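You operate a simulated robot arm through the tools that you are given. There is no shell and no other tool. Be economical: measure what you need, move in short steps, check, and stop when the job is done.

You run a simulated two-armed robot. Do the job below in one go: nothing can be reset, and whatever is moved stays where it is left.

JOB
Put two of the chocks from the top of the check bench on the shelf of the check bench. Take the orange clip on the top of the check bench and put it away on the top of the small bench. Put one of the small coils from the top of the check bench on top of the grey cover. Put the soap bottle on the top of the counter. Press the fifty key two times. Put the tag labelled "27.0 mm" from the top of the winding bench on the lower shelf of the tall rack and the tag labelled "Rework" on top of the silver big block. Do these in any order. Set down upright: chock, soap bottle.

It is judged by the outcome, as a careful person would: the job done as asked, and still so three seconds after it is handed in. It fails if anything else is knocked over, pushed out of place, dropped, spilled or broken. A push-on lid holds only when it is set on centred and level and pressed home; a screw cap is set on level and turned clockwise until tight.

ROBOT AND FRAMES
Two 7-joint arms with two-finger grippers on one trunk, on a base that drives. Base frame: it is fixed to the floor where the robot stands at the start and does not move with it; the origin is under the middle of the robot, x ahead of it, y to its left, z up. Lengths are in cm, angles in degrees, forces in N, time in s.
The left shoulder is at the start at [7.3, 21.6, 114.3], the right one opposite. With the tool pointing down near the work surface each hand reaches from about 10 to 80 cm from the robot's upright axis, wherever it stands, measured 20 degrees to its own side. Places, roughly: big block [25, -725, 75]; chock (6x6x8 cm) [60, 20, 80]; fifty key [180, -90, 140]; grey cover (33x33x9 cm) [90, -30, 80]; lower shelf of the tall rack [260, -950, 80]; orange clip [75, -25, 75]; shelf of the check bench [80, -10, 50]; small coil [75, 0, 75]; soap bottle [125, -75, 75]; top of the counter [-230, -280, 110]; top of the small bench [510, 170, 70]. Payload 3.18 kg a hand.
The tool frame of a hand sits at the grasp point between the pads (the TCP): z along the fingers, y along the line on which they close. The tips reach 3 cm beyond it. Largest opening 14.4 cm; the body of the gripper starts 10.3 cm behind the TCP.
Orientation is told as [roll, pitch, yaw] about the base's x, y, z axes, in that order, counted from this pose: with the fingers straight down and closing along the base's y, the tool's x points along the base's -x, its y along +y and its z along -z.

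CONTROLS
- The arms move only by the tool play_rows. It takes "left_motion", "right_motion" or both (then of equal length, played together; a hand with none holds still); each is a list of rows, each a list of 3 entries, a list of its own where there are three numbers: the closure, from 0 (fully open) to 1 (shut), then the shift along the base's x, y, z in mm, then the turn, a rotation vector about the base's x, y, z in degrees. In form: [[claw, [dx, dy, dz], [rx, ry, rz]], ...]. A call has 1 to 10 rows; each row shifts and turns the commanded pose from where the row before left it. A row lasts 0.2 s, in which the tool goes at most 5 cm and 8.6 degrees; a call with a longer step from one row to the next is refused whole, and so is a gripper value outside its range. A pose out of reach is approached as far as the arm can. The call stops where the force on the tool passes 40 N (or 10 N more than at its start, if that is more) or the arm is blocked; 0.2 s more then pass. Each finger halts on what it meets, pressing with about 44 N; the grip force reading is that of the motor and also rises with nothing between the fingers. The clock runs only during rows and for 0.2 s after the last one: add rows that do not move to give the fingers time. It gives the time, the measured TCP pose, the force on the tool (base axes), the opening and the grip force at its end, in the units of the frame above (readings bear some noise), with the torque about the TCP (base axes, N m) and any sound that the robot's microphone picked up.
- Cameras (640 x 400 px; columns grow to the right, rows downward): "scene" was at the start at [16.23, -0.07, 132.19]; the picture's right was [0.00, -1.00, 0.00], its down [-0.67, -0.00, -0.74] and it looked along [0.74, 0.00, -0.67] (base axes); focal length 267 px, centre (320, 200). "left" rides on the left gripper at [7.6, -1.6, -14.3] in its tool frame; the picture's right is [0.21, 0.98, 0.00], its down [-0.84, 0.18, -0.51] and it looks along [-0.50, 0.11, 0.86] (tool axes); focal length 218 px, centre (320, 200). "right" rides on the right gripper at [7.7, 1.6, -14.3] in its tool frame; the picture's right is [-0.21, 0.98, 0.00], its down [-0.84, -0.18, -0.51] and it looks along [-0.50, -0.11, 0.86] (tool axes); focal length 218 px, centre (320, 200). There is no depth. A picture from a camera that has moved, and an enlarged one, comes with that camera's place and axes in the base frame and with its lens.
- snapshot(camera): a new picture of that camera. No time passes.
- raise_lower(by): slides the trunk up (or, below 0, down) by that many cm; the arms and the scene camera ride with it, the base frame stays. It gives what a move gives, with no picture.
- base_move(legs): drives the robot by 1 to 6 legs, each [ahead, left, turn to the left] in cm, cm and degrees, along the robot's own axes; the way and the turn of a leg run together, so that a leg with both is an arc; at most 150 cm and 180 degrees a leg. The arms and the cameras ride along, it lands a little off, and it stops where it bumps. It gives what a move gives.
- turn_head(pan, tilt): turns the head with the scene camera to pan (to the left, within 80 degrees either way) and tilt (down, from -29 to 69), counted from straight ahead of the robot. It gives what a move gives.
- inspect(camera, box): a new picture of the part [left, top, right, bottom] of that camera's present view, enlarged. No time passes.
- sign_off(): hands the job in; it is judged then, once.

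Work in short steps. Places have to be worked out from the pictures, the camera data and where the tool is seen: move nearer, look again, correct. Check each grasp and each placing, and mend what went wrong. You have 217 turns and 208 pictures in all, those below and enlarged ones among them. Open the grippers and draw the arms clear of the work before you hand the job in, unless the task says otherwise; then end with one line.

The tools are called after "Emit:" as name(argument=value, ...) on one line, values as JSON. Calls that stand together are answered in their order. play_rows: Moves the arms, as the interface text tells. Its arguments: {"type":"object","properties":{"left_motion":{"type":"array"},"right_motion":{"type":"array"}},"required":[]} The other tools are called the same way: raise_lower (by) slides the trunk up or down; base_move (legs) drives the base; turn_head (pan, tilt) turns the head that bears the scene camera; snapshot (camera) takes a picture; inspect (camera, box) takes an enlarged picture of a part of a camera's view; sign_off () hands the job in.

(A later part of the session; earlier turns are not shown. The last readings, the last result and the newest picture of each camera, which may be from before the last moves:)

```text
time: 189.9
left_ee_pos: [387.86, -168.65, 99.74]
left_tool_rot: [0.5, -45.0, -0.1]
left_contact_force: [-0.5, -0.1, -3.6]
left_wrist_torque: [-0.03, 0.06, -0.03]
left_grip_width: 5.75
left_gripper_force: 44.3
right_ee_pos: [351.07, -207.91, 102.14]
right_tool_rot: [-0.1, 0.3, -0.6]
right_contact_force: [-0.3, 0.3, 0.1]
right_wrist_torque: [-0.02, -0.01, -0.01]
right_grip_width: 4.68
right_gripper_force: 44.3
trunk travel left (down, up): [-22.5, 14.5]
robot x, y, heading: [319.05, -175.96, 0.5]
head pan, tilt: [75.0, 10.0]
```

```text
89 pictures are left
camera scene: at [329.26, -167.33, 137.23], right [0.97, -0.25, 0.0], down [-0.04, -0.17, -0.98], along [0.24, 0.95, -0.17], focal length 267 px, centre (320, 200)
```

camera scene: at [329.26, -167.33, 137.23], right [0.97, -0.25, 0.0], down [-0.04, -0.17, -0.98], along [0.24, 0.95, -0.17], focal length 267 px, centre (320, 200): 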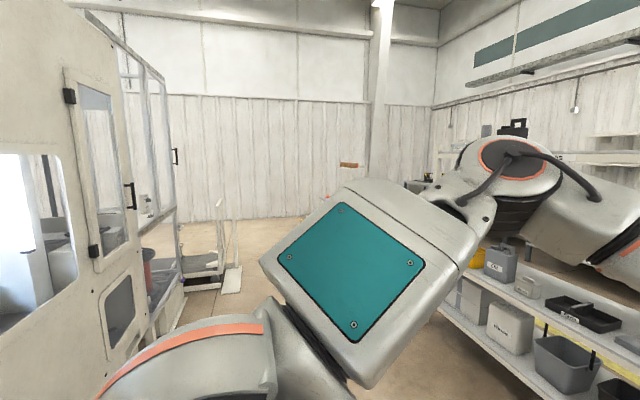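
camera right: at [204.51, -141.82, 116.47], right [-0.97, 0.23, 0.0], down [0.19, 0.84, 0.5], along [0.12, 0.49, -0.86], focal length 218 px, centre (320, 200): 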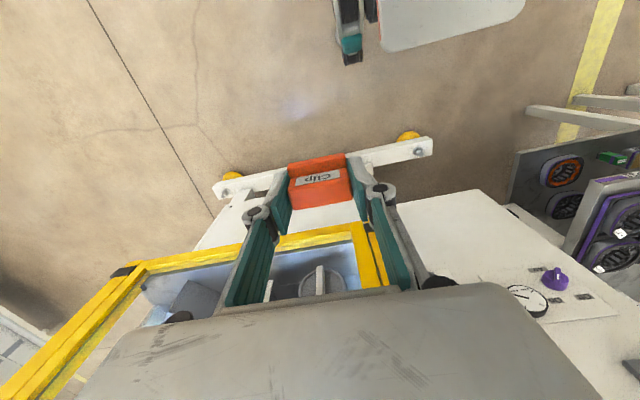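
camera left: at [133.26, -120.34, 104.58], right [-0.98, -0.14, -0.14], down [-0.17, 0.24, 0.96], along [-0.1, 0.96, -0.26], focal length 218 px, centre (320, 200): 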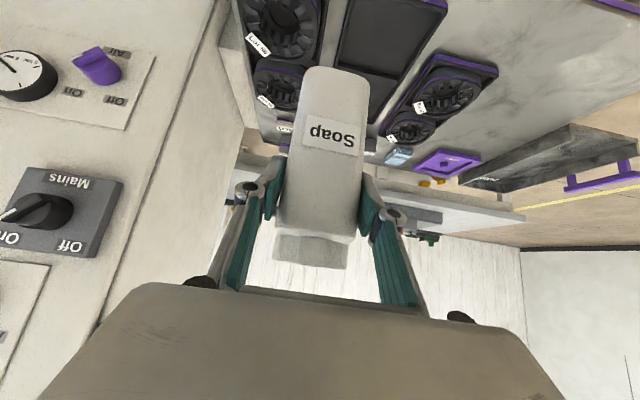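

Corridor to the left between machine and rack is free. Go forward 30 cm and strafe left 200 cm, then look.

Emit:
base_move(legs=[[30, 0, 0], [0, 150, 0], [0, 60, 0]])

Emit:
turn_head(pan=45, tilt=20)

Emit:
snapshot(camera="scene")

Emit:
turn_head(pan=0, tilt=20)

Emit:
snapshot(camera="scene")

```text
time: 210.2
left_ee_pos: [418.09, 40.41, 99.76]
left_tool_rot: [0.5, -45.0, -1.3]
left_contact_force: [-0.3, -0.2, -3.5]
left_wrist_torque: [-0.02, 0.04, 0.01]
left_grip_width: 5.71
left_gripper_force: 44.3
right_ee_pos: [380.38, 1.76, 102.13]
right_tool_rot: [0.0, 0.1, -1.7]
right_contact_force: [-1.0, -0.1, -0.6]
right_wrist_torque: [-0.01, 0.02, 0.02]
right_grip_width: 4.69
right_gripper_force: 44.5
trunk travel left (down, up): [-22.5, 14.5]
robot x, y, heading: [349.07, 33.88, -0.3]
head pan, tilt: [75.0, 10.0]
```

```text
time: 211.2
left_ee_pos: [417.94, 40.1, 99.88]
left_tool_rot: [0.5, -45.1, -1.2]
left_contact_force: [-0.1, 0.5, -3.3]
left_wrist_torque: [-0.01, 0.04, -0.03]
left_grip_width: 5.74
left_gripper_force: 44.0
right_ee_pos: [380.33, 1.76, 102.18]
right_tool_rot: [-0.1, 0.2, -1.6]
right_contact_force: [0.3, 0.7, -0.7]
right_wrist_torque: [-0.01, -0.02, 0.01]
right_grip_width: 4.68
right_gripper_force: 44.2
trunk travel left (down, up): [-22.5, 14.5]
robot x, y, heading: [349.1, 33.99, -0.5]
head pan, tilt: [45.0, 20.0]
```

```text
88 pictures are left
camera scene: at [363.55, 40.39, 135.61], right [0.7, -0.71, 0.0], down [-0.24, -0.24, -0.94], along [0.67, 0.66, -0.34], focal length 267 px, centre (320, 200)
```

scene: 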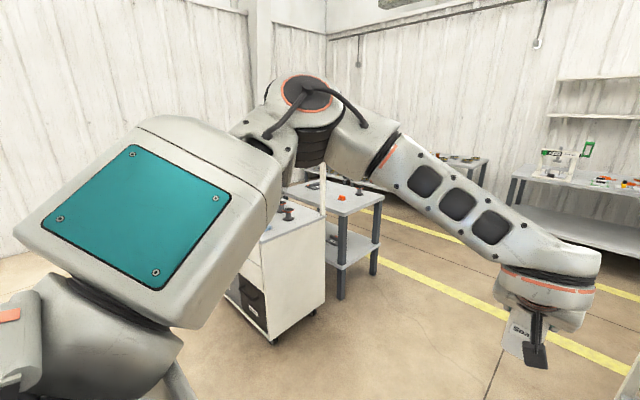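

```text
time: 212.3
left_ee_pos: [418.1, 40.25, 99.86]
left_tool_rot: [0.4, -45.0, -1.1]
left_contact_force: [0.3, 0.3, -4.3]
left_wrist_torque: [-0.02, 0.03, 0.0]
left_grip_width: 5.74
left_gripper_force: 43.7
right_ee_pos: [380.33, 1.84, 102.25]
right_tool_rot: [-0.1, 0.3, -1.7]
right_contact_force: [-0.4, 0.0, -1.3]
right_wrist_torque: [0.0, -0.01, 0.0]
right_grip_width: 4.72
right_gripper_force: 43.6
trunk travel left (down, up): [-22.5, 14.5]
robot x, y, heading: [348.91, 34.5, -0.5]
head pan, tilt: [0.0, 20.0]
```

```text
87 pictures are left
camera scene: at [366.24, 33.78, 135.6], right [-0.01, -1.0, 0.0], down [-0.34, 0.0, -0.94], along [0.94, -0.01, -0.34], focal length 267 px, centre (320, 200)
```

scene: 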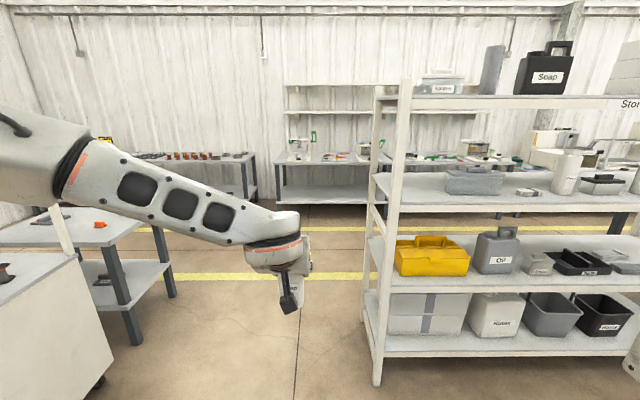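

Small bench found: front edge y≈142, x 487–536. Strafe left 45, go ahead 141, then turn left 90 to face it.

Emit:
base_move(legs=[[0, 45, 0], [141, 0, 0], [0, 0, 90]])

Emit:
turn_head(pan=-15, tilt=38)

Emit:
snapshot(camera="scene")

Emit:
snapshot(camera="right")

```text
time: 227.2
left_ee_pos: [482.46, 146.34, 99.85]
left_tool_rot: [0.5, -45.1, 89.7]
left_contact_force: [-0.2, -0.8, -2.5]
left_wrist_torque: [-0.06, 0.01, -0.05]
left_grip_width: 5.74
left_gripper_force: 44.1
right_ee_pos: [521.46, 109.38, 102.16]
right_tool_rot: [-0.1, 0.2, 89.3]
right_contact_force: [-0.5, 0.1, -0.2]
right_wrist_torque: [0.0, -0.02, 0.01]
right_grip_width: 4.7
right_gripper_force: 43.8
trunk travel left (down, up): [-22.5, 14.5]
robot x, y, heading: [489.53, 77.48, 90.2]
head pan, tilt: [0.0, 20.0]
```

```text
time: 228.0
left_ee_pos: [482.51, 146.24, 99.82]
left_tool_rot: [0.6, -44.9, 89.5]
left_contact_force: [-1.7, -0.4, -3.0]
left_wrist_torque: [-0.05, -0.01, -0.01]
left_grip_width: 5.75
left_gripper_force: 44.0
right_ee_pos: [521.36, 109.31, 102.19]
right_tool_rot: [-0.1, 0.2, 89.2]
right_contact_force: [1.0, 0.3, -0.1]
right_wrist_torque: [-0.02, 0.01, 0.0]
right_grip_width: 4.7
right_gripper_force: 44.5
trunk travel left (down, up): [-22.5, 14.5]
robot x, y, heading: [489.41, 77.72, 90.0]
head pan, tilt: [-15.0, 38.0]
```

```text
86 pictures are left
camera scene: at [492.09, 93.4, 132.77], right [0.97, -0.25, 0.0], down [-0.15, -0.6, -0.79], along [0.2, 0.76, -0.62], focal length 267 px, centre (320, 200)
```

scene: 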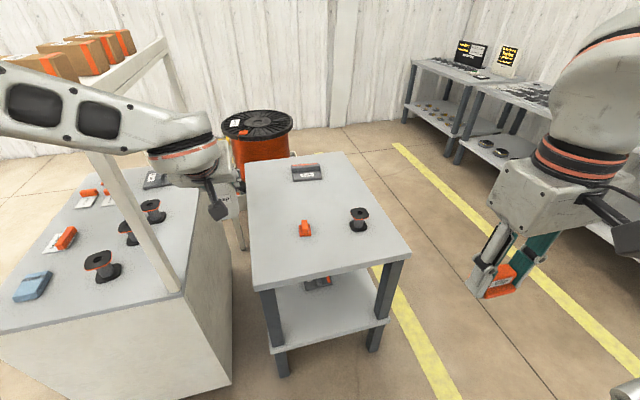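

```text
85 pictures are left
camera right: at [519.63, 101.72, 116.45], right [-0.97, 0.22, 0.0], down [0.19, 0.84, 0.5], along [0.11, 0.49, -0.86], focal length 218 px, centre (320, 200)
```

right: 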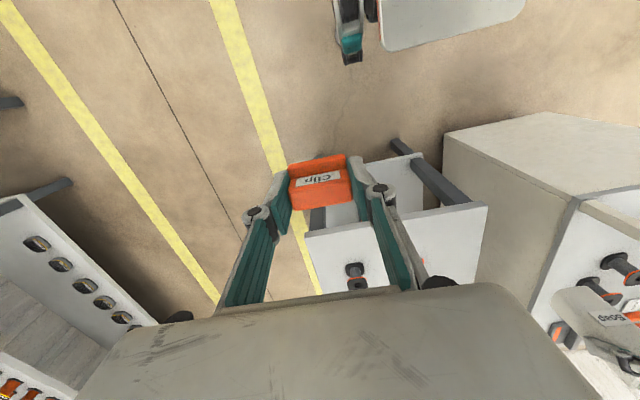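

Bench top spans x 487–532, y 138–204 with free space near (513,146). The left forearm is close to the cart's post, so first retract the left hand, and start the right hand over.

Emit:
play_rows(left_motion=[[1, [5, -30, 5], [0, 0, 0]], [1, [10, -30, 5], [0, 0, 0]], [1, [10, -30, 5], [0, 0, 0]], [1, [10, -30, 5], [0, 0, 0]], [1, [0, -20, 0], [0, 0, 0]], [1, [0, 0, 0], [0, 0, 0]]], right_motion=[[1, [-15, 35, 0], [0, 0, 0]], [1, [-15, 40, 0], [0, 0, 0]], [1, [-15, 40, 0], [0, 0, 0]], [1, [-15, 40, 0], [0, 0, 0]], [1, [0, 45, -10], [0, 0, 0]], [1, [0, 45, -20], [0, 0, 0]]])

Emit:
snapshot(camera="scene")

```text
time: 229.4
left_ee_pos: [486.08, 132.46, 101.69]
left_tool_rot: [0.6, -44.9, 89.7]
left_contact_force: [-0.1, 0.5, -3.4]
left_wrist_torque: [-0.07, -0.01, 0.01]
left_grip_width: 5.72
left_gripper_force: 43.6
right_ee_pos: [515.41, 134.2, 99.09]
right_tool_rot: [0.0, 0.3, 89.3]
right_contact_force: [-0.3, 1.4, -1.3]
right_wrist_torque: [-0.05, 0.01, -0.02]
right_grip_width: 4.73
right_gripper_force: 43.6
trunk travel left (down, up): [-22.5, 14.5]
robot x, y, heading: [489.62, 77.41, 90.4]
head pan, tilt: [-15.0, 38.0]
```

```text
84 pictures are left
camera scene: at [492.07, 93.54, 132.72], right [0.97, -0.25, 0.0], down [-0.15, -0.6, -0.79], along [0.2, 0.76, -0.62], focal length 267 px, centre (320, 200)
```

scene: 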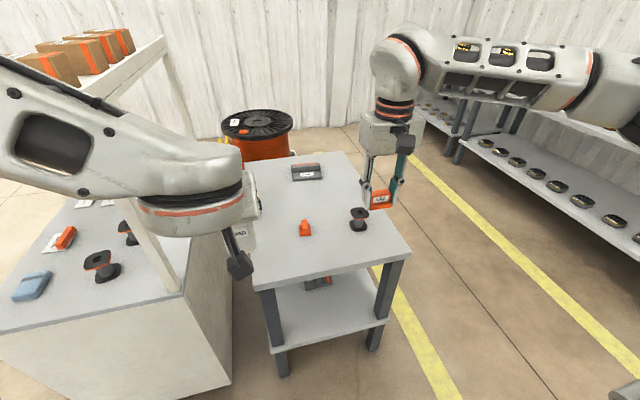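

Move the right hand on to (513,146) and lower to z≈80, watching reach.

Emit:
play_rows(right_motion=[[1, [-12, 40, -15], [0, 0, 0]], [1, [-12, 40, -20], [0, 0, 0]], [1, [0, 38, -25], [0, 0, 0]], [1, [0, 0, -40], [0, 0, 0]], [1, [0, 0, -40], [0, 0, 0]], [1, [0, 0, -30], [0, 0, 0]], [1, [0, 0, 0], [0, 0, 0]]])

Emit:
snapshot(camera="right")

Emit:
snapshot(camera="scene")

```text
time: 231.0
left_ee_pos: [485.93, 132.31, 101.88]
left_tool_rot: [0.5, -45.0, 89.7]
left_contact_force: [0.3, 0.6, -3.3]
left_wrist_torque: [-0.05, -0.01, -0.03]
left_grip_width: 5.77
left_gripper_force: 44.3
right_ee_pos: [512.96, 145.62, 82.19]
right_tool_rot: [-0.1, 0.2, 89.2]
right_contact_force: [0.2, 0.3, 0.2]
right_wrist_torque: [0.02, 0.01, 0.0]
right_grip_width: 4.7
right_gripper_force: 44.4
trunk travel left (down, up): [-22.5, 14.5]
robot x, y, heading: [489.89, 77.13, 90.7]
head pan, tilt: [-15.0, 38.0]
```

```text
83 pictures are left
camera right: at [511.13, 138.05, 96.54], right [-0.97, 0.22, 0.0], down [0.19, 0.84, 0.51], along [0.11, 0.49, -0.86], focal length 218 px, centre (320, 200)
```

right: 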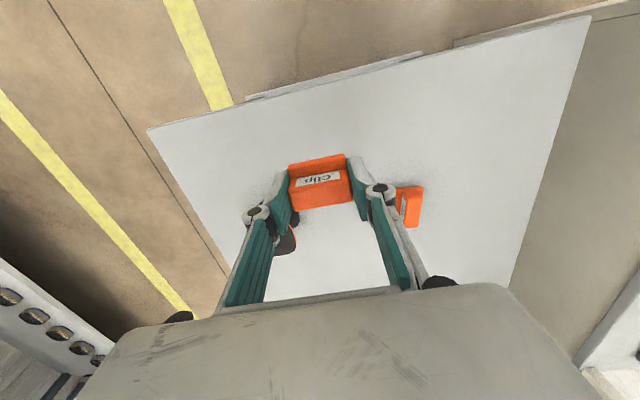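

```text
82 pictures are left
camera scene: at [492.09, 93.37, 132.77], right [0.97, -0.25, 0.0], down [-0.15, -0.6, -0.79], along [0.2, 0.76, -0.62], focal length 267 px, centre (320, 200)
```

scene: 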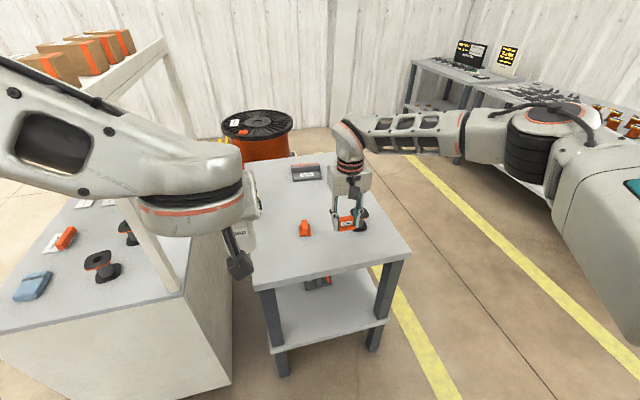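

Clear spot. Lower until contact.

Emit:
play_rows(right_motion=[[1, [0, -3, -20], [0, 0, 0]], [1, [0, 0, -20], [0, 0, 0]], [1, [0, 0, -15], [0, 0, 0]], [1, [0, 0, -8], [0, 0, 0]], [1, [0, 0, -5], [0, 0, 0]], [1, [0, 0, -5], [0, 0, 0]], [1, [0, 0, -5], [0, 0, 0]], [1, [0, 0, -5], [0, 0, 0]], [1, [0, 0, 0], [0, 0, 0]]])

```text
time: 233.0
left_ee_pos: [486.05, 132.29, 101.79]
left_tool_rot: [0.4, -45.0, 89.6]
left_contact_force: [-1.3, -0.2, -4.2]
left_wrist_torque: [-0.02, -0.01, -0.02]
left_grip_width: 5.75
left_gripper_force: 43.7
right_ee_pos: [513.02, 145.39, 73.77]
right_tool_rot: [-0.2, 0.3, 89.3]
right_contact_force: [0.2, 0.5, -0.9]
right_wrist_torque: [0.01, 0.02, 0.0]
right_grip_width: 4.69
right_gripper_force: 44.4
trunk travel left (down, up): [-22.5, 14.5]
robot x, y, heading: [489.88, 77.46, 90.5]
head pan, tilt: [-15.0, 38.0]
```

Emit:
play_rows(right_motion=[[1, [0, 0, -5], [0, 0, 0]], [1, [0, 0, -5], [0, 0, 0]], [1, [0, 0, -5], [0, 0, 0]], [1, [0, 0, -5], [0, 0, 0]], [1, [0, 0, -5], [0, 0, 0]], [1, [0, 0, -5], [0, 0, 0]], [1, [0, 0, 0], [0, 0, 0]]])

Emit:
snapshot(camera="right")

```text
time: 234.0
left_ee_pos: [485.99, 132.01, 101.81]
left_tool_rot: [0.6, -45.0, 89.5]
left_contact_force: [-0.9, 0.2, -2.8]
left_wrist_torque: [-0.03, 0.01, 0.02]
left_grip_width: 5.73
left_gripper_force: 44.0
right_ee_pos: [512.95, 145.5, 72.97]
right_tool_rot: [0.0, -0.2, 88.7]
right_contact_force: [2.3, -12.0, 28.5]
right_wrist_torque: [-0.26, -0.63, -0.47]
right_grip_width: 4.69
right_gripper_force: 44.0
trunk travel left (down, up): [-22.5, 14.5]
robot x, y, heading: [489.86, 77.83, 90.6]
head pan, tilt: [-15.0, 38.0]
stopped in row 4 (right hand): the force on the tool passed its limit at 44 N (the readings are from after the stop); the commanded pose is now the measured one
```

```text
81 pictures are left
camera right: at [511.23, 137.78, 87.21], right [-0.97, 0.23, 0.0], down [0.2, 0.84, 0.51], along [0.11, 0.5, -0.86], focal length 218 px, centre (320, 200)
```

right: 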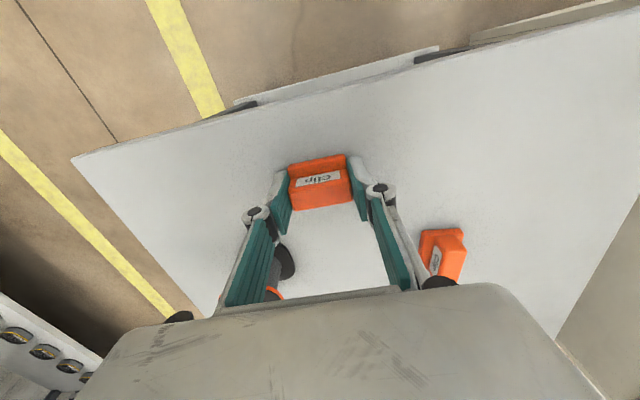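

Touching the bench. Ease, open gently, and lift away.

Emit:
play_rows(right_motion=[[1, [0, 0, 1], [0, 0, 0]], [0.62, [0, 0, 0], [0, 0, 0]], [0.52, [0, 0, 0], [0, 0, 0]], [0.5, [0, 0, 10], [0, 0, 0]], [0.5, [0, -5, 30], [0, 0, 0]], [0.5, [0, -10, 40], [0, 0, 0]], [0.5, [10, -20, 40], [0, 0, 0]], [0.5, [10, -30, 30], [0, 0, 0]], [0.5, [10, -45, 0], [0, 0, 0]], [0.5, [10, -45, 0], [0, 0, 0]]])

Emit:
snapshot(camera="right")

Emit:
inspect(camera="scene", box=[230, 140, 450, 300])

```text
time: 236.2
left_ee_pos: [486.07, 132.3, 101.8]
left_tool_rot: [0.7, -45.0, 89.6]
left_contact_force: [-0.1, -0.5, -3.9]
left_wrist_torque: [-0.04, 0.0, 0.04]
left_grip_width: 5.75
left_gripper_force: 44.4
right_ee_pos: [517.26, 129.86, 87.51]
right_tool_rot: [0.1, 0.0, 88.9]
right_contact_force: [-0.9, -0.3, -0.1]
right_wrist_torque: [0.05, 0.0, 0.0]
right_grip_width: 7.21
right_gripper_force: 0.0
trunk travel left (down, up): [-22.5, 14.5]
robot x, y, heading: [489.95, 77.04, 90.2]
head pan, tilt: [-15.0, 38.0]
```

```text
80 pictures are left
camera right: at [515.4, 122.23, 101.86], right [-0.97, 0.23, 0.0], down [0.2, 0.84, 0.51], along [0.11, 0.5, -0.86], focal length 218 px, centre (320, 200)
```

right: 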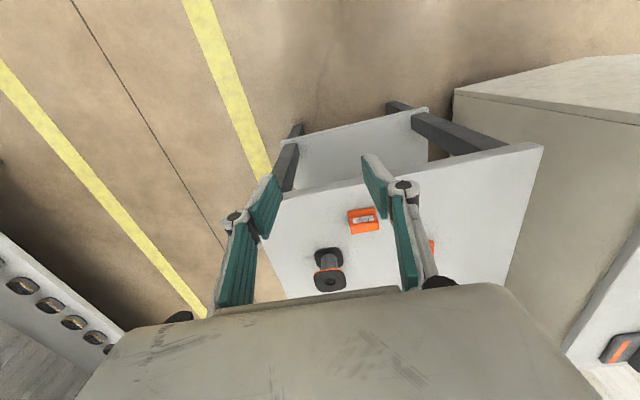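

```text
2.50 times, centred on (340, 220) of scene
camera zoom: at [492.17, 93.29, 132.78], right [0.97, -0.25, 0.0], down [-0.16, -0.6, -0.79], along [0.2, 0.76, -0.62], focal length 668 px, centre (270, 150)
```

zoom: 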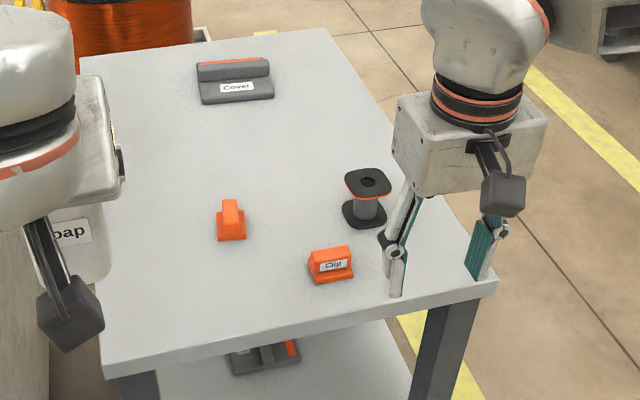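

Clip is on the small bench. Now retrace to the aisle with the bottle: turn right, reverse, strafe right, reverse.

Emit:
base_move(legs=[[0, 0, -90], [-141, 0, 0], [0, -125, 0], [0, -129, 0], [-110, 0, 0], [-110, 0, 0]])

Emit:
base_move(legs=[[-80, 0, 0], [-80, 0, 0]])

Emit:
turn_head(pan=-75, tilt=15)

Emit:
snapshot(camera="scene")

```text
time: 279.4
left_ee_pos: [179.65, -169.78, 101.83]
left_tool_rot: [0.5, -44.9, -0.5]
left_contact_force: [0.0, 0.1, -2.8]
left_wrist_torque: [0.04, 0.04, -0.03]
left_grip_width: 5.73
left_gripper_force: 44.2
right_ee_pos: [177.27, -200.98, 87.5]
right_tool_rot: [0.0, 0.0, -1.1]
right_contact_force: [0.7, -1.2, 0.1]
right_wrist_torque: [-0.03, -0.01, 0.04]
right_grip_width: 7.2
right_gripper_force: 0.0
trunk travel left (down, up): [-22.5, 14.5]
robot x, y, heading: [124.33, -173.18, 0.2]
head pan, tilt: [-15.0, 38.0]
```

```text
time: 287.6
left_ee_pos: [18.93, -170.8, 101.95]
left_tool_rot: [0.5, -45.0, -0.1]
left_contact_force: [-0.6, 0.4, -3.6]
left_wrist_torque: [0.0, 0.02, -0.01]
left_grip_width: 5.7
left_gripper_force: 44.5
right_ee_pos: [16.76, -201.96, 87.54]
right_tool_rot: [0.0, -0.2, -0.8]
right_contact_force: [-0.2, 0.7, 0.6]
right_wrist_torque: [0.04, 0.01, 0.0]
right_grip_width: 7.2
right_gripper_force: 0.0
trunk travel left (down, up): [-22.5, 14.5]
robot x, y, heading: [-35.99, -175.05, 0.5]
head pan, tilt: [-15.0, 38.0]
```

```text
time: 288.9
left_ee_pos: [18.9, -170.73, 101.95]
left_tool_rot: [0.6, -44.8, -0.1]
left_contact_force: [-0.5, 0.8, -3.7]
left_wrist_torque: [0.04, 0.05, 0.0]
left_grip_width: 5.7
left_gripper_force: 43.7
right_ee_pos: [16.7, -201.91, 87.6]
right_tool_rot: [0.0, -0.1, -0.8]
right_contact_force: [0.2, -0.4, -0.9]
right_wrist_torque: [0.02, 0.02, 0.03]
right_grip_width: 7.18
right_gripper_force: 0.1
trunk travel left (down, up): [-22.5, 14.5]
robot x, y, heading: [-35.99, -175.36, 0.6]
head pan, tilt: [-75.0, 15.0]
```

```text
78 pictures are left
camera scene: at [-25.49, -183.8, 136.42], right [-0.96, -0.27, 0.0], down [-0.07, 0.25, -0.97], along [0.26, -0.93, -0.26], focal length 267 px, centre (320, 200)
```

scene: 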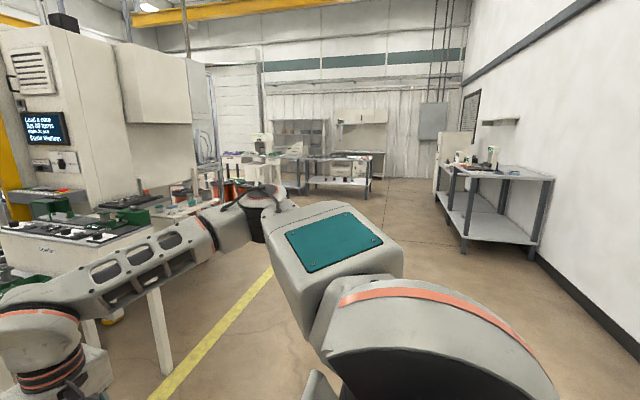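

The counter isn't in view yet; turn right ~150° to look toward (-230,-280).

Emit:
base_move(legs=[[0, 0, -150]])

Emit:
turn_head(pan=0, tilt=15)

Emit:
snapshot(camera="scene")

```text
time: 295.4
left_ee_pos: [-81.78, -205.4, 101.82]
left_tool_rot: [0.5, -44.8, -150.7]
left_contact_force: [0.2, -0.5, -3.5]
left_wrist_torque: [0.02, -0.07, -0.01]
left_grip_width: 5.73
left_gripper_force: 43.9
right_ee_pos: [-95.13, -177.04, 87.48]
right_tool_rot: [0.1, -0.1, -151.3]
right_contact_force: [0.2, -0.4, 0.2]
right_wrist_torque: [0.0, -0.06, -0.01]
right_grip_width: 7.18
right_gripper_force: 0.0
trunk travel left (down, up): [-22.5, 14.5]
robot x, y, heading: [-35.77, -174.94, -149.8]
head pan, tilt: [-75.0, 15.0]
```

```text
time: 296.9
left_ee_pos: [-81.8, -205.4, 101.85]
left_tool_rot: [0.7, -44.9, -150.7]
left_contact_force: [0.4, 0.9, -3.2]
left_wrist_torque: [0.03, -0.09, 0.02]
left_grip_width: 5.73
left_gripper_force: 43.6
right_ee_pos: [-95.19, -177.14, 87.58]
right_tool_rot: [0.0, 0.0, -151.3]
right_contact_force: [-0.1, -0.1, -0.9]
right_wrist_torque: [0.0, 0.02, -0.01]
right_grip_width: 7.2
right_gripper_force: 0.1
trunk travel left (down, up): [-22.5, 14.5]
robot x, y, heading: [-35.96, -174.48, -149.8]
head pan, tilt: [0.0, 15.0]
```

```text
77 pictures are left
camera scene: at [-50.49, -183.45, 136.42], right [-0.5, 0.87, 0.0], down [0.22, 0.13, -0.97], along [-0.84, -0.48, -0.26], focal length 267 px, centre (320, 200)
```

scene: 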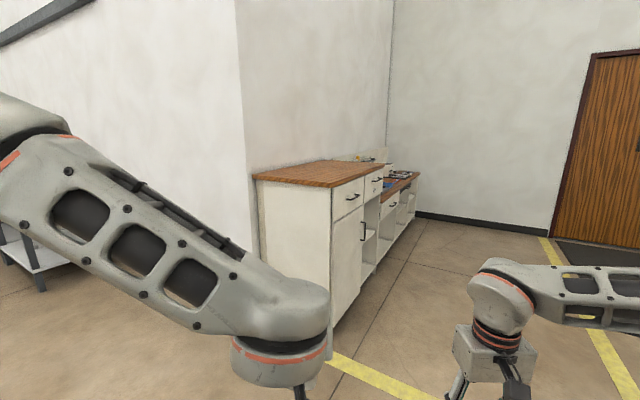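

The wooden-topped cabinet is the counter: front at y≈-240, x from -160 back, top z≈110. Raise the bottle, turn to face -y and strafe to it.

Emit:
play_rows(left_motion=[[1, [0, 0, 40], [0, 0, 0]], [1, [0, 0, 40], [0, 0, 0]], [1, [0, 0, 40], [0, 0, 0]], [1, [0, 0, 40], [0, 0, 0]], [1, [0, 0, 40], [0, 0, 0]], [1, [0, 0, 30], [0, 0, 0]], [1, [0, 0, 0], [0, 0, 0]]], right_motion=[[0.5, [0, 0, 40], [0, 0, 0]], [0.5, [0, 0, 40], [0, 0, 0]], [0.5, [15, 8, 40], [0, 0, 0]], [0.5, [20, 12, 0], [0, 0, 0]], [0.5, [20, 12, 0], [0, 0, 0]], [0.5, [20, 12, 0], [0, 0, 0]], [0.5, [0, 0, 0], [0, 0, 0]]])

Emit:
base_move(legs=[[0, 0, 60], [-10, 0, 0], [0, -145, 0]])

Emit:
turn_head(pan=0, tilt=28)

Emit:
snapshot(camera="scene")

Emit:
snapshot(camera="left")

```text
time: 298.5
left_ee_pos: [-81.71, -205.42, 124.88]
left_tool_rot: [0.5, -44.9, -150.5]
left_contact_force: [0.2, 0.2, -3.4]
left_wrist_torque: [0.05, -0.07, 0.0]
left_grip_width: 5.72
left_gripper_force: 44.6
right_ee_pos: [-87.76, -172.64, 99.55]
right_tool_rot: [0.0, 0.1, -151.2]
right_contact_force: [-0.5, 0.1, 0.3]
right_wrist_torque: [0.01, -0.03, 0.02]
right_grip_width: 7.21
right_gripper_force: 0.1
trunk travel left (down, up): [-22.5, 14.5]
robot x, y, heading: [-35.81, -174.81, -150.0]
head pan, tilt: [0.0, 15.0]
```

```text
time: 314.7
left_ee_pos: [-173.93, -223.39, 124.81]
left_tool_rot: [0.6, -44.9, -88.7]
left_contact_force: [0.1, 0.0, -3.1]
left_wrist_torque: [0.03, 0.02, 0.02]
left_grip_width: 5.75
left_gripper_force: 44.3
right_ee_pos: [-205.49, -213.35, 99.6]
right_tool_rot: [0.1, -0.1, -89.2]
right_contact_force: [0.0, -0.4, -0.1]
right_wrist_torque: [-0.03, 0.0, -0.05]
right_grip_width: 7.23
right_gripper_force: 0.0
trunk travel left (down, up): [-22.5, 14.5]
robot x, y, heading: [-179.56, -168.5, -87.6]
head pan, tilt: [0.0, 15.0]
```

```text
time: 315.4
left_ee_pos: [-173.92, -223.58, 124.86]
left_tool_rot: [0.6, -44.9, -88.8]
left_contact_force: [0.2, -0.7, -3.5]
left_wrist_torque: [0.07, -0.03, 0.0]
left_grip_width: 5.72
left_gripper_force: 44.1
right_ee_pos: [-205.45, -213.38, 99.55]
right_tool_rot: [0.0, 0.0, -89.2]
right_contact_force: [-0.3, 1.1, -0.4]
right_wrist_torque: [0.04, 0.03, -0.04]
right_grip_width: 7.18
right_gripper_force: 0.0
trunk travel left (down, up): [-22.5, 14.5]
robot x, y, heading: [-179.18, -168.88, -87.7]
head pan, tilt: [0.0, 28.0]
```

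```text
76 pictures are left
camera scene: at [-178.46, -185.57, 134.32], right [-1.0, -0.04, 0.0], down [-0.02, 0.47, -0.88], along [0.03, -0.88, -0.47], focal length 267 px, centre (320, 200)
```

scene: 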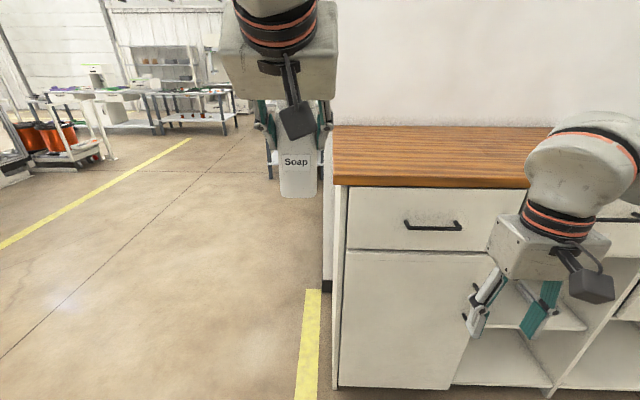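

```text
75 pictures are left
camera left: at [-175.94, -207.93, 129.58], right [0.97, 0.18, -0.14], down [0.18, -0.23, 0.96], along [0.14, -0.96, -0.26], focal length 218 px, centre (320, 200)
```

left: 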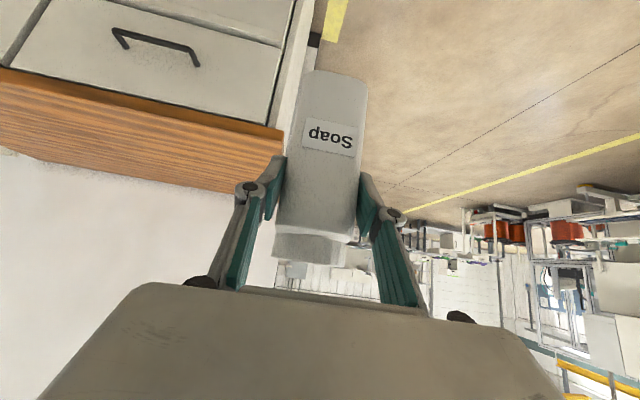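

Counter top starts at x≈-180 and front y≈-238. Raise the right hand above counter level, strafe right 28 cm, then go forward 25 cm.

Emit:
play_rows(right_motion=[[0.5, [0, 0, 40], [0, 0, 0]], [0.5, [0, 0, 40], [0, 0, 0]], [0.5, [0, 0, 40], [0, 0, 0]], [0.5, [0, 0, 40], [0, 0, 0]], [0.5, [0, 0, 40], [0, 0, 0]], [0.5, [0, 0, 40], [0, 0, 0]], [0.5, [0, 0, 40], [0, 0, 0]], [0.5, [0, 0, 0], [0, 0, 0]]])

Emit:
base_move(legs=[[0, -28, -2.3], [24, 0, 0]])

Emit:
snapshot(camera="scene")

Emit:
snapshot(camera="left")

```text
time: 317.2
left_ee_pos: [-173.99, -223.43, 124.82]
left_tool_rot: [0.5, -44.8, -88.7]
left_contact_force: [0.1, -0.3, -3.5]
left_wrist_torque: [0.05, 0.05, 0.01]
left_grip_width: 5.76
left_gripper_force: 44.6
right_ee_pos: [-205.51, -213.27, 122.5]
right_tool_rot: [0.0, -0.1, -89.4]
right_contact_force: [0.6, -0.2, 0.2]
right_wrist_torque: [-0.05, -0.01, 0.03]
right_grip_width: 7.21
right_gripper_force: 0.0
right hand out of reach, approached as far as the arm can: row 6, 7
trunk travel left (down, up): [-22.5, 14.5]
robot x, y, heading: [-179.12, -168.57, -88.1]
head pan, tilt: [0.0, 28.0]
```

```text
time: 321.6
left_ee_pos: [-203.87, -248.08, 124.84]
left_tool_rot: [0.6, -44.9, -90.9]
left_contact_force: [-0.3, -0.5, -3.4]
left_wrist_torque: [0.04, 0.0, 0.02]
left_grip_width: 5.75
left_gripper_force: 44.6
right_ee_pos: [-235.17, -236.82, 122.48]
right_tool_rot: [0.1, 0.0, -91.7]
right_contact_force: [0.2, -0.2, -0.1]
right_wrist_torque: [0.04, -0.02, -0.01]
right_grip_width: 7.22
right_gripper_force: 0.0
trunk travel left (down, up): [-22.5, 14.5]
robot x, y, heading: [-207.3, -193.0, -90.2]
head pan, tilt: [0.0, 28.0]
```

```text
74 pictures are left
camera scene: at [-207.12, -210.03, 134.32], right [-1.0, 0.0, 0.0], down [0.0, 0.47, -0.88], along [0.0, -0.88, -0.47], focal length 267 px, centre (320, 200)
```

scene: 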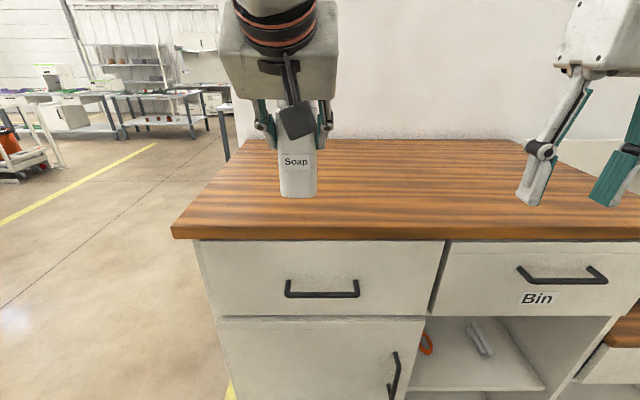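

```text
73 pictures are left
camera left: at [-205.46, -232.47, 129.58], right [0.98, 0.14, -0.14], down [0.17, -0.24, 0.96], along [0.1, -0.96, -0.26], focal length 218 px, centre (320, 200)
```

left: 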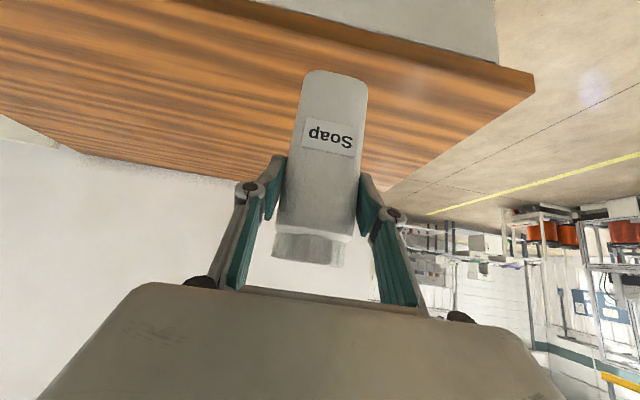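

Extend the bottle 14 cm further over the counter and lower until contact.

Emit:
play_rows(left_motion=[[1, [0, -45, 0], [0, 0, 0]], [1, [0, -45, 0], [0, 0, 0]], [1, [0, -50, 0], [0, 0, 0]], [1, [0, 0, -15], [0, 0, 0]], [1, [0, 0, -10], [0, 0, 0]], [1, [0, 0, -8], [0, 0, 0]], [1, [0, 0, -6], [0, 0, 0]], [1, [0, 0, -6], [0, 0, 0]], [1, [0, 0, -6], [0, 0, 0]], [1, [0, 0, 0], [0, 0, 0]]])

Emit:
snapshot(camera="scene")

```text
time: 323.9
left_ee_pos: [-203.9, -261.94, 119.82]
left_tool_rot: [0.6, -44.8, -91.0]
left_contact_force: [0.1, -0.2, -3.5]
left_wrist_torque: [0.06, -0.03, -0.01]
left_grip_width: 5.73
left_gripper_force: 43.8
right_ee_pos: [-235.36, -236.81, 122.55]
right_tool_rot: [0.0, -0.2, -91.6]
right_contact_force: [0.2, -0.6, 0.5]
right_wrist_torque: [0.01, 0.05, -0.01]
right_grip_width: 7.2
right_gripper_force: 0.1
trunk travel left (down, up): [-22.5, 14.5]
robot x, y, heading: [-207.52, -193.4, -90.2]
head pan, tilt: [0.0, 28.0]
```

```text
72 pictures are left
camera scene: at [-207.12, -209.98, 134.32], right [-1.0, 0.0, 0.0], down [0.0, 0.47, -0.88], along [0.0, -0.88, -0.47], focal length 267 px, centre (320, 200)
```

scene: 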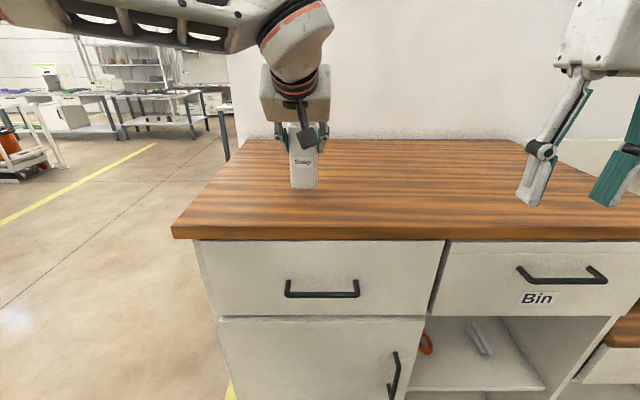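

Continue lowering.

Emit:
play_rows(left_motion=[[1, [0, 0, -6], [0, 0, 0]], [1, [0, 0, -6], [0, 0, 0]], [1, [0, 0, -6], [0, 0, 0]], [1, [0, 0, -6], [0, 0, 0]], [1, [0, 0, -6], [0, 0, 0]], [1, [0, 0, -6], [0, 0, 0]], [1, [0, 0, 0], [0, 0, 0]]])

Emit:
snapshot(camera="scene")

```text
time: 325.4
left_ee_pos: [-203.94, -261.95, 116.83]
left_tool_rot: [0.3, -45.7, -90.7]
left_contact_force: [2.1, -5.1, 30.3]
left_wrist_torque: [-0.02, 0.01, 0.04]
left_grip_width: 5.71
left_gripper_force: 44.0
right_ee_pos: [-235.41, -236.48, 122.72]
right_tool_rot: [0.1, -0.2, -91.6]
right_contact_force: [-0.1, 0.1, -0.3]
right_wrist_torque: [0.0, 0.01, -0.01]
right_grip_width: 7.2
right_gripper_force: 0.0
trunk travel left (down, up): [-22.5, 14.5]
robot x, y, heading: [-207.25, -192.99, -89.9]
head pan, tilt: [0.0, 28.0]
```

```text
71 pictures are left
camera scene: at [-207.11, -209.7, 134.42], right [-1.0, 0.0, 0.0], down [0.0, 0.47, -0.88], along [0.0, -0.88, -0.47], focal length 267 px, centre (320, 200)
```

scene: 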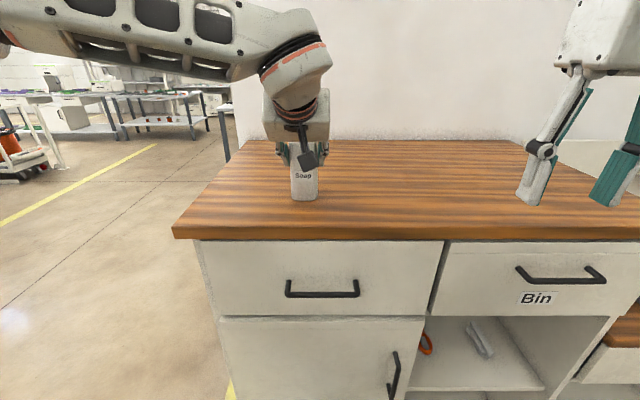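

Contact made. Ease 4 mm, open, retreat back.

Emit:
play_rows(left_motion=[[1, [0, 0, 3], [0, 0, 0]], [0.58, [0, 0, 0], [0, 0, 0]], [0.5, [0, 0, 0], [0, 0, 0]], [0.4, [0, 0, 0], [0, 0, 0]], [0.4, [0, 10, 5], [0, 0, 0]], [0.4, [0, 30, 10], [0, 0, 0]], [0.4, [0, 40, 15], [0, 0, 0]], [0.4, [0, 40, 15], [0, 0, 0]], [0.4, [0, 0, 0], [0, 0, 0]]])

Emit:
snapshot(camera="scene")

```text
time: 327.4
left_ee_pos: [-203.89, -249.88, 120.8]
left_tool_rot: [0.5, -44.9, -90.8]
left_contact_force: [0.2, -0.1, 0.0]
left_wrist_torque: [0.0, -0.01, -0.01]
left_grip_width: 8.63
left_gripper_force: 0.1
right_ee_pos: [-235.31, -236.81, 122.41]
right_tool_rot: [0.1, 0.0, -91.6]
right_contact_force: [-0.5, 0.4, 0.2]
right_wrist_torque: [0.02, -0.04, -0.05]
right_grip_width: 7.2
right_gripper_force: 0.0
trunk travel left (down, up): [-22.5, 14.5]
robot x, y, heading: [-207.14, -193.2, -90.0]
head pan, tilt: [0.0, 28.0]
```

```text
70 pictures are left
camera scene: at [-207.13, -210.05, 134.29], right [-1.0, 0.0, 0.0], down [0.0, 0.47, -0.88], along [0.0, -0.88, -0.47], focal length 267 px, centre (320, 200)
```

scene: 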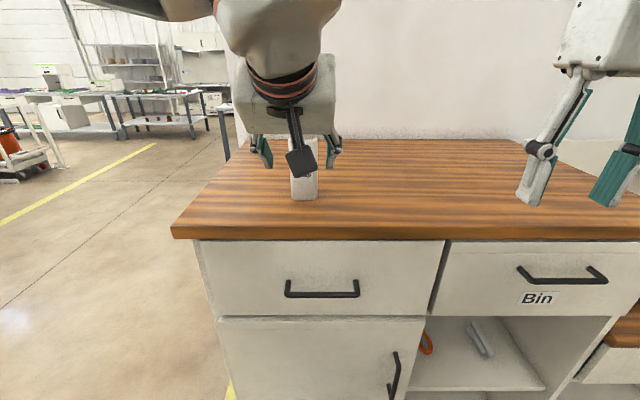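

Bottle stands on the counter. Back away and go see the suspected winding bench by the second machine.

Emit:
base_move(legs=[[-35, 0, 0], [0, 130, 0], [0, 110, 0]])

Emit:
turn_head(pan=40, tilt=20)

Emit:
snapshot(camera="scene")

Emit:
turn_head(pan=0, tilt=10)

Emit:
snapshot(camera="scene")

```text
time: 350.5
left_ee_pos: [35.9, -214.94, 120.76]
left_tool_rot: [0.5, -44.9, -90.6]
left_contact_force: [-0.8, 0.3, -0.4]
left_wrist_torque: [-0.01, -0.01, 0.0]
left_grip_width: 8.65
left_gripper_force: 0.0
right_ee_pos: [4.78, -202.03, 122.5]
right_tool_rot: [0.1, -0.1, -91.5]
right_contact_force: [0.9, 0.1, -0.7]
right_wrist_torque: [-0.02, 0.03, 0.02]
right_grip_width: 7.19
right_gripper_force: 0.0
trunk travel left (down, up): [-22.5, 14.5]
robot x, y, heading: [32.93, -158.3, -90.2]
head pan, tilt: [0.0, 28.0]
```

```text
time: 351.6
left_ee_pos: [36.07, -215.09, 120.88]
left_tool_rot: [0.7, -44.8, -90.7]
left_contact_force: [0.7, 0.3, -0.4]
left_wrist_torque: [-0.01, -0.01, -0.05]
left_grip_width: 8.62
left_gripper_force: 0.1
right_ee_pos: [4.75, -201.93, 122.63]
right_tool_rot: [0.1, 0.0, -91.4]
right_contact_force: [0.1, 0.3, -0.2]
right_wrist_torque: [0.0, 0.0, -0.01]
right_grip_width: 7.19
right_gripper_force: 0.0
trunk travel left (down, up): [-22.5, 14.5]
robot x, y, heading: [32.87, -158.4, -89.8]
head pan, tilt: [40.0, 20.0]
```

```text
69 pictures are left
camera scene: at [38.77, -173.13, 135.61], right [-0.77, -0.64, 0.0], down [-0.22, 0.26, -0.94], along [0.6, -0.72, -0.34], focal length 267 px, centre (320, 200)
```

scene: 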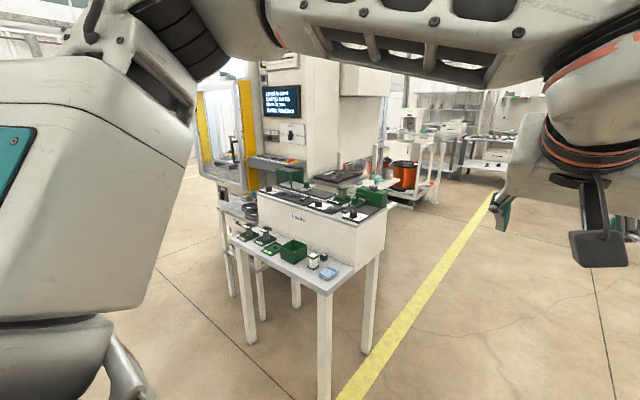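

```text
time: 352.6
left_ee_pos: [36.13, -215.22, 120.89]
left_tool_rot: [0.6, -44.9, -90.7]
left_contact_force: [-0.4, 0.4, 0.4]
left_wrist_torque: [-0.01, -0.01, -0.03]
left_grip_width: 8.65
left_gripper_force: 0.1
right_ee_pos: [4.89, -202.0, 122.51]
right_tool_rot: [0.1, -0.1, -91.4]
right_contact_force: [-1.5, 0.0, 0.1]
right_wrist_torque: [0.02, 0.01, -0.04]
right_grip_width: 7.21
right_gripper_force: 0.1
trunk travel left (down, up): [-22.5, 14.5]
robot x, y, heading: [32.53, -158.41, -90.1]
head pan, tilt: [0.0, 10.0]
```

```text
68 pictures are left
camera scene: at [32.8, -175.3, 137.23], right [-1.0, 0.0, 0.0], down [0.0, 0.17, -0.98], along [0.0, -0.98, -0.17], focal length 267 px, centre (320, 200)
```

scene: 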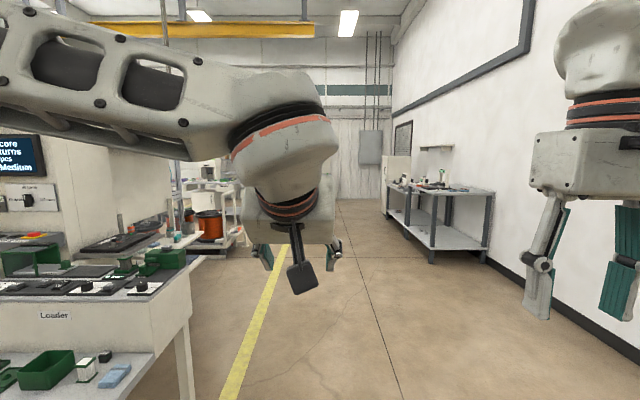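

That is a loader bench. Proceed down the aisle to look for the winding bench.

Emit:
base_move(legs=[[0, -30, 0], [150, 0, 0], [130, 0, 0]])

Emit:
turn_head(pan=45, tilt=15)

Emit:
snapshot(camera="scene")

Emit:
turn_head(pan=-5, tilt=15)

Emit:
snapshot(camera="scene")

```text
time: 369.0
left_ee_pos: [9.09, -494.87, 120.94]
left_tool_rot: [0.6, -44.9, -89.8]
left_contact_force: [0.9, -0.8, 0.2]
left_wrist_torque: [-0.02, -0.02, 0.0]
left_grip_width: 8.65
left_gripper_force: 0.0
right_ee_pos: [-22.28, -482.28, 122.5]
right_tool_rot: [0.1, -0.1, -90.6]
right_contact_force: [0.0, 0.6, 0.4]
right_wrist_torque: [0.0, -0.01, 0.03]
right_grip_width: 7.2
right_gripper_force: 0.1
trunk travel left (down, up): [-22.5, 14.5]
robot x, y, heading: [5.29, -438.19, -89.3]
head pan, tilt: [0.0, 10.0]
```

```text
time: 370.1
left_ee_pos: [9.16, -495.01, 120.88]
left_tool_rot: [0.6, -44.9, -89.9]
left_contact_force: [0.1, 0.7, -0.4]
left_wrist_torque: [0.0, 0.0, -0.01]
left_grip_width: 8.63
left_gripper_force: 0.1
right_ee_pos: [-22.33, -482.41, 122.51]
right_tool_rot: [0.0, -0.1, -90.6]
right_contact_force: [0.7, 0.1, -0.2]
right_wrist_torque: [0.03, 0.0, 0.01]
right_grip_width: 7.2
right_gripper_force: 0.1
trunk travel left (down, up): [-22.5, 14.5]
robot x, y, heading: [5.05, -437.83, -89.1]
head pan, tilt: [45.0, 15.0]
```

```text
67 pictures are left
camera scene: at [11.88, -452.37, 136.42], right [-0.7, -0.72, 0.0], down [-0.19, 0.18, -0.97], along [0.69, -0.67, -0.26], focal length 267 px, centre (320, 200)
```

scene: 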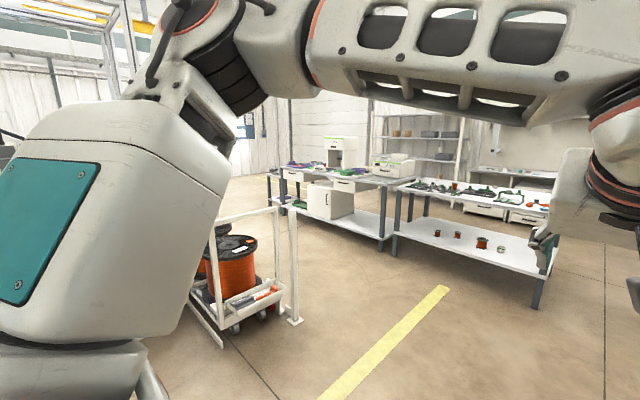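

```text
time: 371.3
left_ee_pos: [9.19, -494.86, 120.88]
left_tool_rot: [0.7, -44.8, -89.9]
left_contact_force: [0.7, 0.4, -0.4]
left_wrist_torque: [0.03, -0.01, 0.0]
left_grip_width: 8.62
left_gripper_force: 0.1
right_ee_pos: [-22.29, -482.27, 122.57]
right_tool_rot: [0.1, 0.0, -90.6]
right_contact_force: [-0.5, -0.1, 0.3]
right_wrist_torque: [-0.02, -0.02, -0.02]
right_grip_width: 7.21
right_gripper_force: 0.0
trunk travel left (down, up): [-22.5, 14.5]
robot x, y, heading: [4.81, -438.27, -89.1]
head pan, tilt: [-5.0, 15.0]
```

```text
66 pictures are left
camera scene: at [4.52, -455.19, 136.42], right [-1.0, 0.07, 0.0], down [0.02, 0.26, -0.97], along [-0.07, -0.96, -0.26], focal length 267 px, centre (320, 200)
```

scene: 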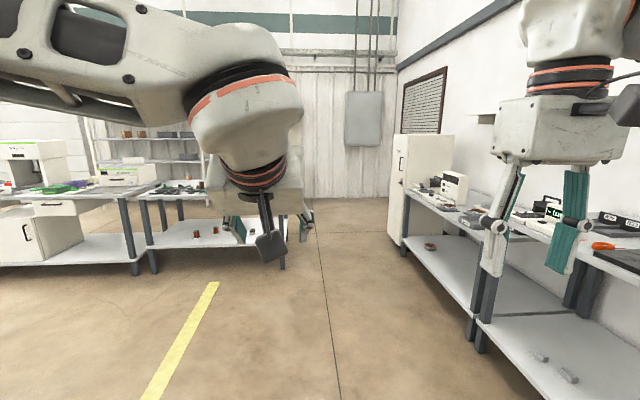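

A bench with parts near (21–149,-702…-770) probably holds the big block and tags. Approach it.

Emit:
base_move(legs=[[145, 0, 0], [0, 55, -1]])

Emit:
turn_head(pan=0, tilt=25)

Emit:
snapshot(camera="scene")

```text
time: 383.4
left_ee_pos: [62.54, -640.64, 120.82]
left_tool_rot: [0.5, -44.9, -91.9]
left_contact_force: [-0.3, 0.5, -0.4]
left_wrist_torque: [0.02, 0.04, 0.01]
left_grip_width: 8.61
left_gripper_force: 0.0
right_ee_pos: [31.47, -626.91, 122.57]
right_tool_rot: [0.2, -0.2, -92.6]
right_contact_force: [0.2, -0.7, -0.1]
right_wrist_torque: [-0.01, 0.01, -0.02]
right_grip_width: 7.19
right_gripper_force: 0.1
trunk travel left (down, up): [-22.5, 14.5]
robot x, y, heading: [60.1, -583.78, -90.9]
head pan, tilt: [-5.0, 15.0]
```

```text
time: 384.1
left_ee_pos: [62.62, -640.68, 120.88]
left_tool_rot: [0.5, -44.9, -91.9]
left_contact_force: [0.2, -0.1, -0.7]
left_wrist_torque: [-0.01, -0.01, 0.01]
left_grip_width: 8.63
left_gripper_force: 0.2
right_ee_pos: [31.43, -626.81, 122.49]
right_tool_rot: [0.1, 0.0, -92.6]
right_contact_force: [0.7, 0.7, -0.8]
right_wrist_torque: [0.01, 0.01, -0.01]
right_grip_width: 7.21
right_gripper_force: 0.3
trunk travel left (down, up): [-22.5, 14.5]
robot x, y, heading: [59.89, -583.42, -91.1]
head pan, tilt: [0.0, 25.0]
```

```text
65 pictures are left
camera scene: at [60.08, -600.7, 134.81], right [-1.0, 0.02, 0.0], down [0.01, 0.42, -0.91], along [-0.02, -0.91, -0.42], focal length 267 px, centre (320, 200)
```

scene: 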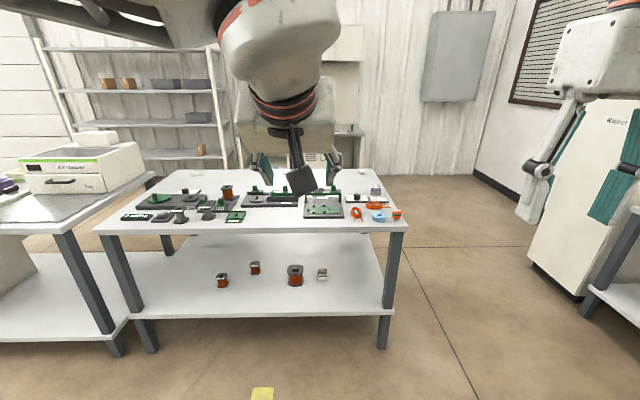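

Zoom on the bench.

Emit:
inspect(camera="scene", box=[90, 165, 250, 240])

Emit:
inspect(camera="scene", box=[230, 165, 410, 245])

```text
4.00 times, centred on (170, 202) of scene
camera zoom: at [60.08, -600.7, 134.81], right [-1.0, 0.02, 0.0], down [0.01, 0.42, -0.91], along [-0.02, -0.91, -0.42], focal length 1070 px, centre (920, 190)
```

zoom: 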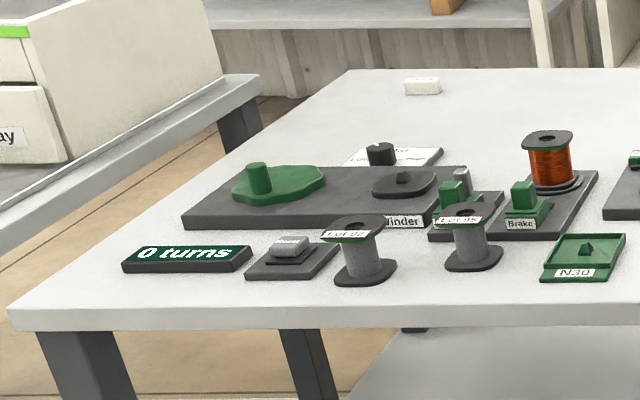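

```text
3.56 times, centred on (320, 205) of scene
camera zoom: at [60.08, -600.7, 134.81], right [-1.0, 0.02, 0.0], down [0.01, 0.42, -0.91], along [-0.02, -0.91, -0.42], focal length 951 px, centre (320, 182)
```

zoom: 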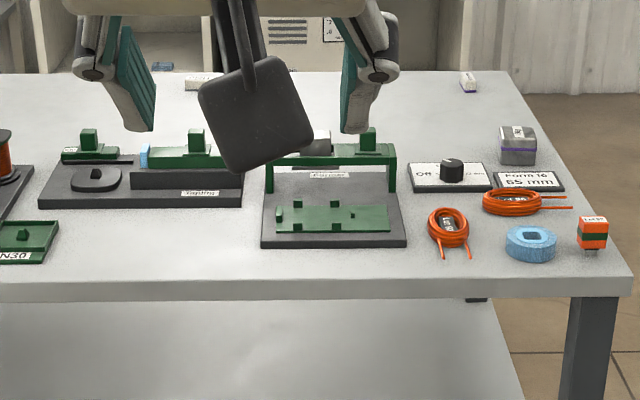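

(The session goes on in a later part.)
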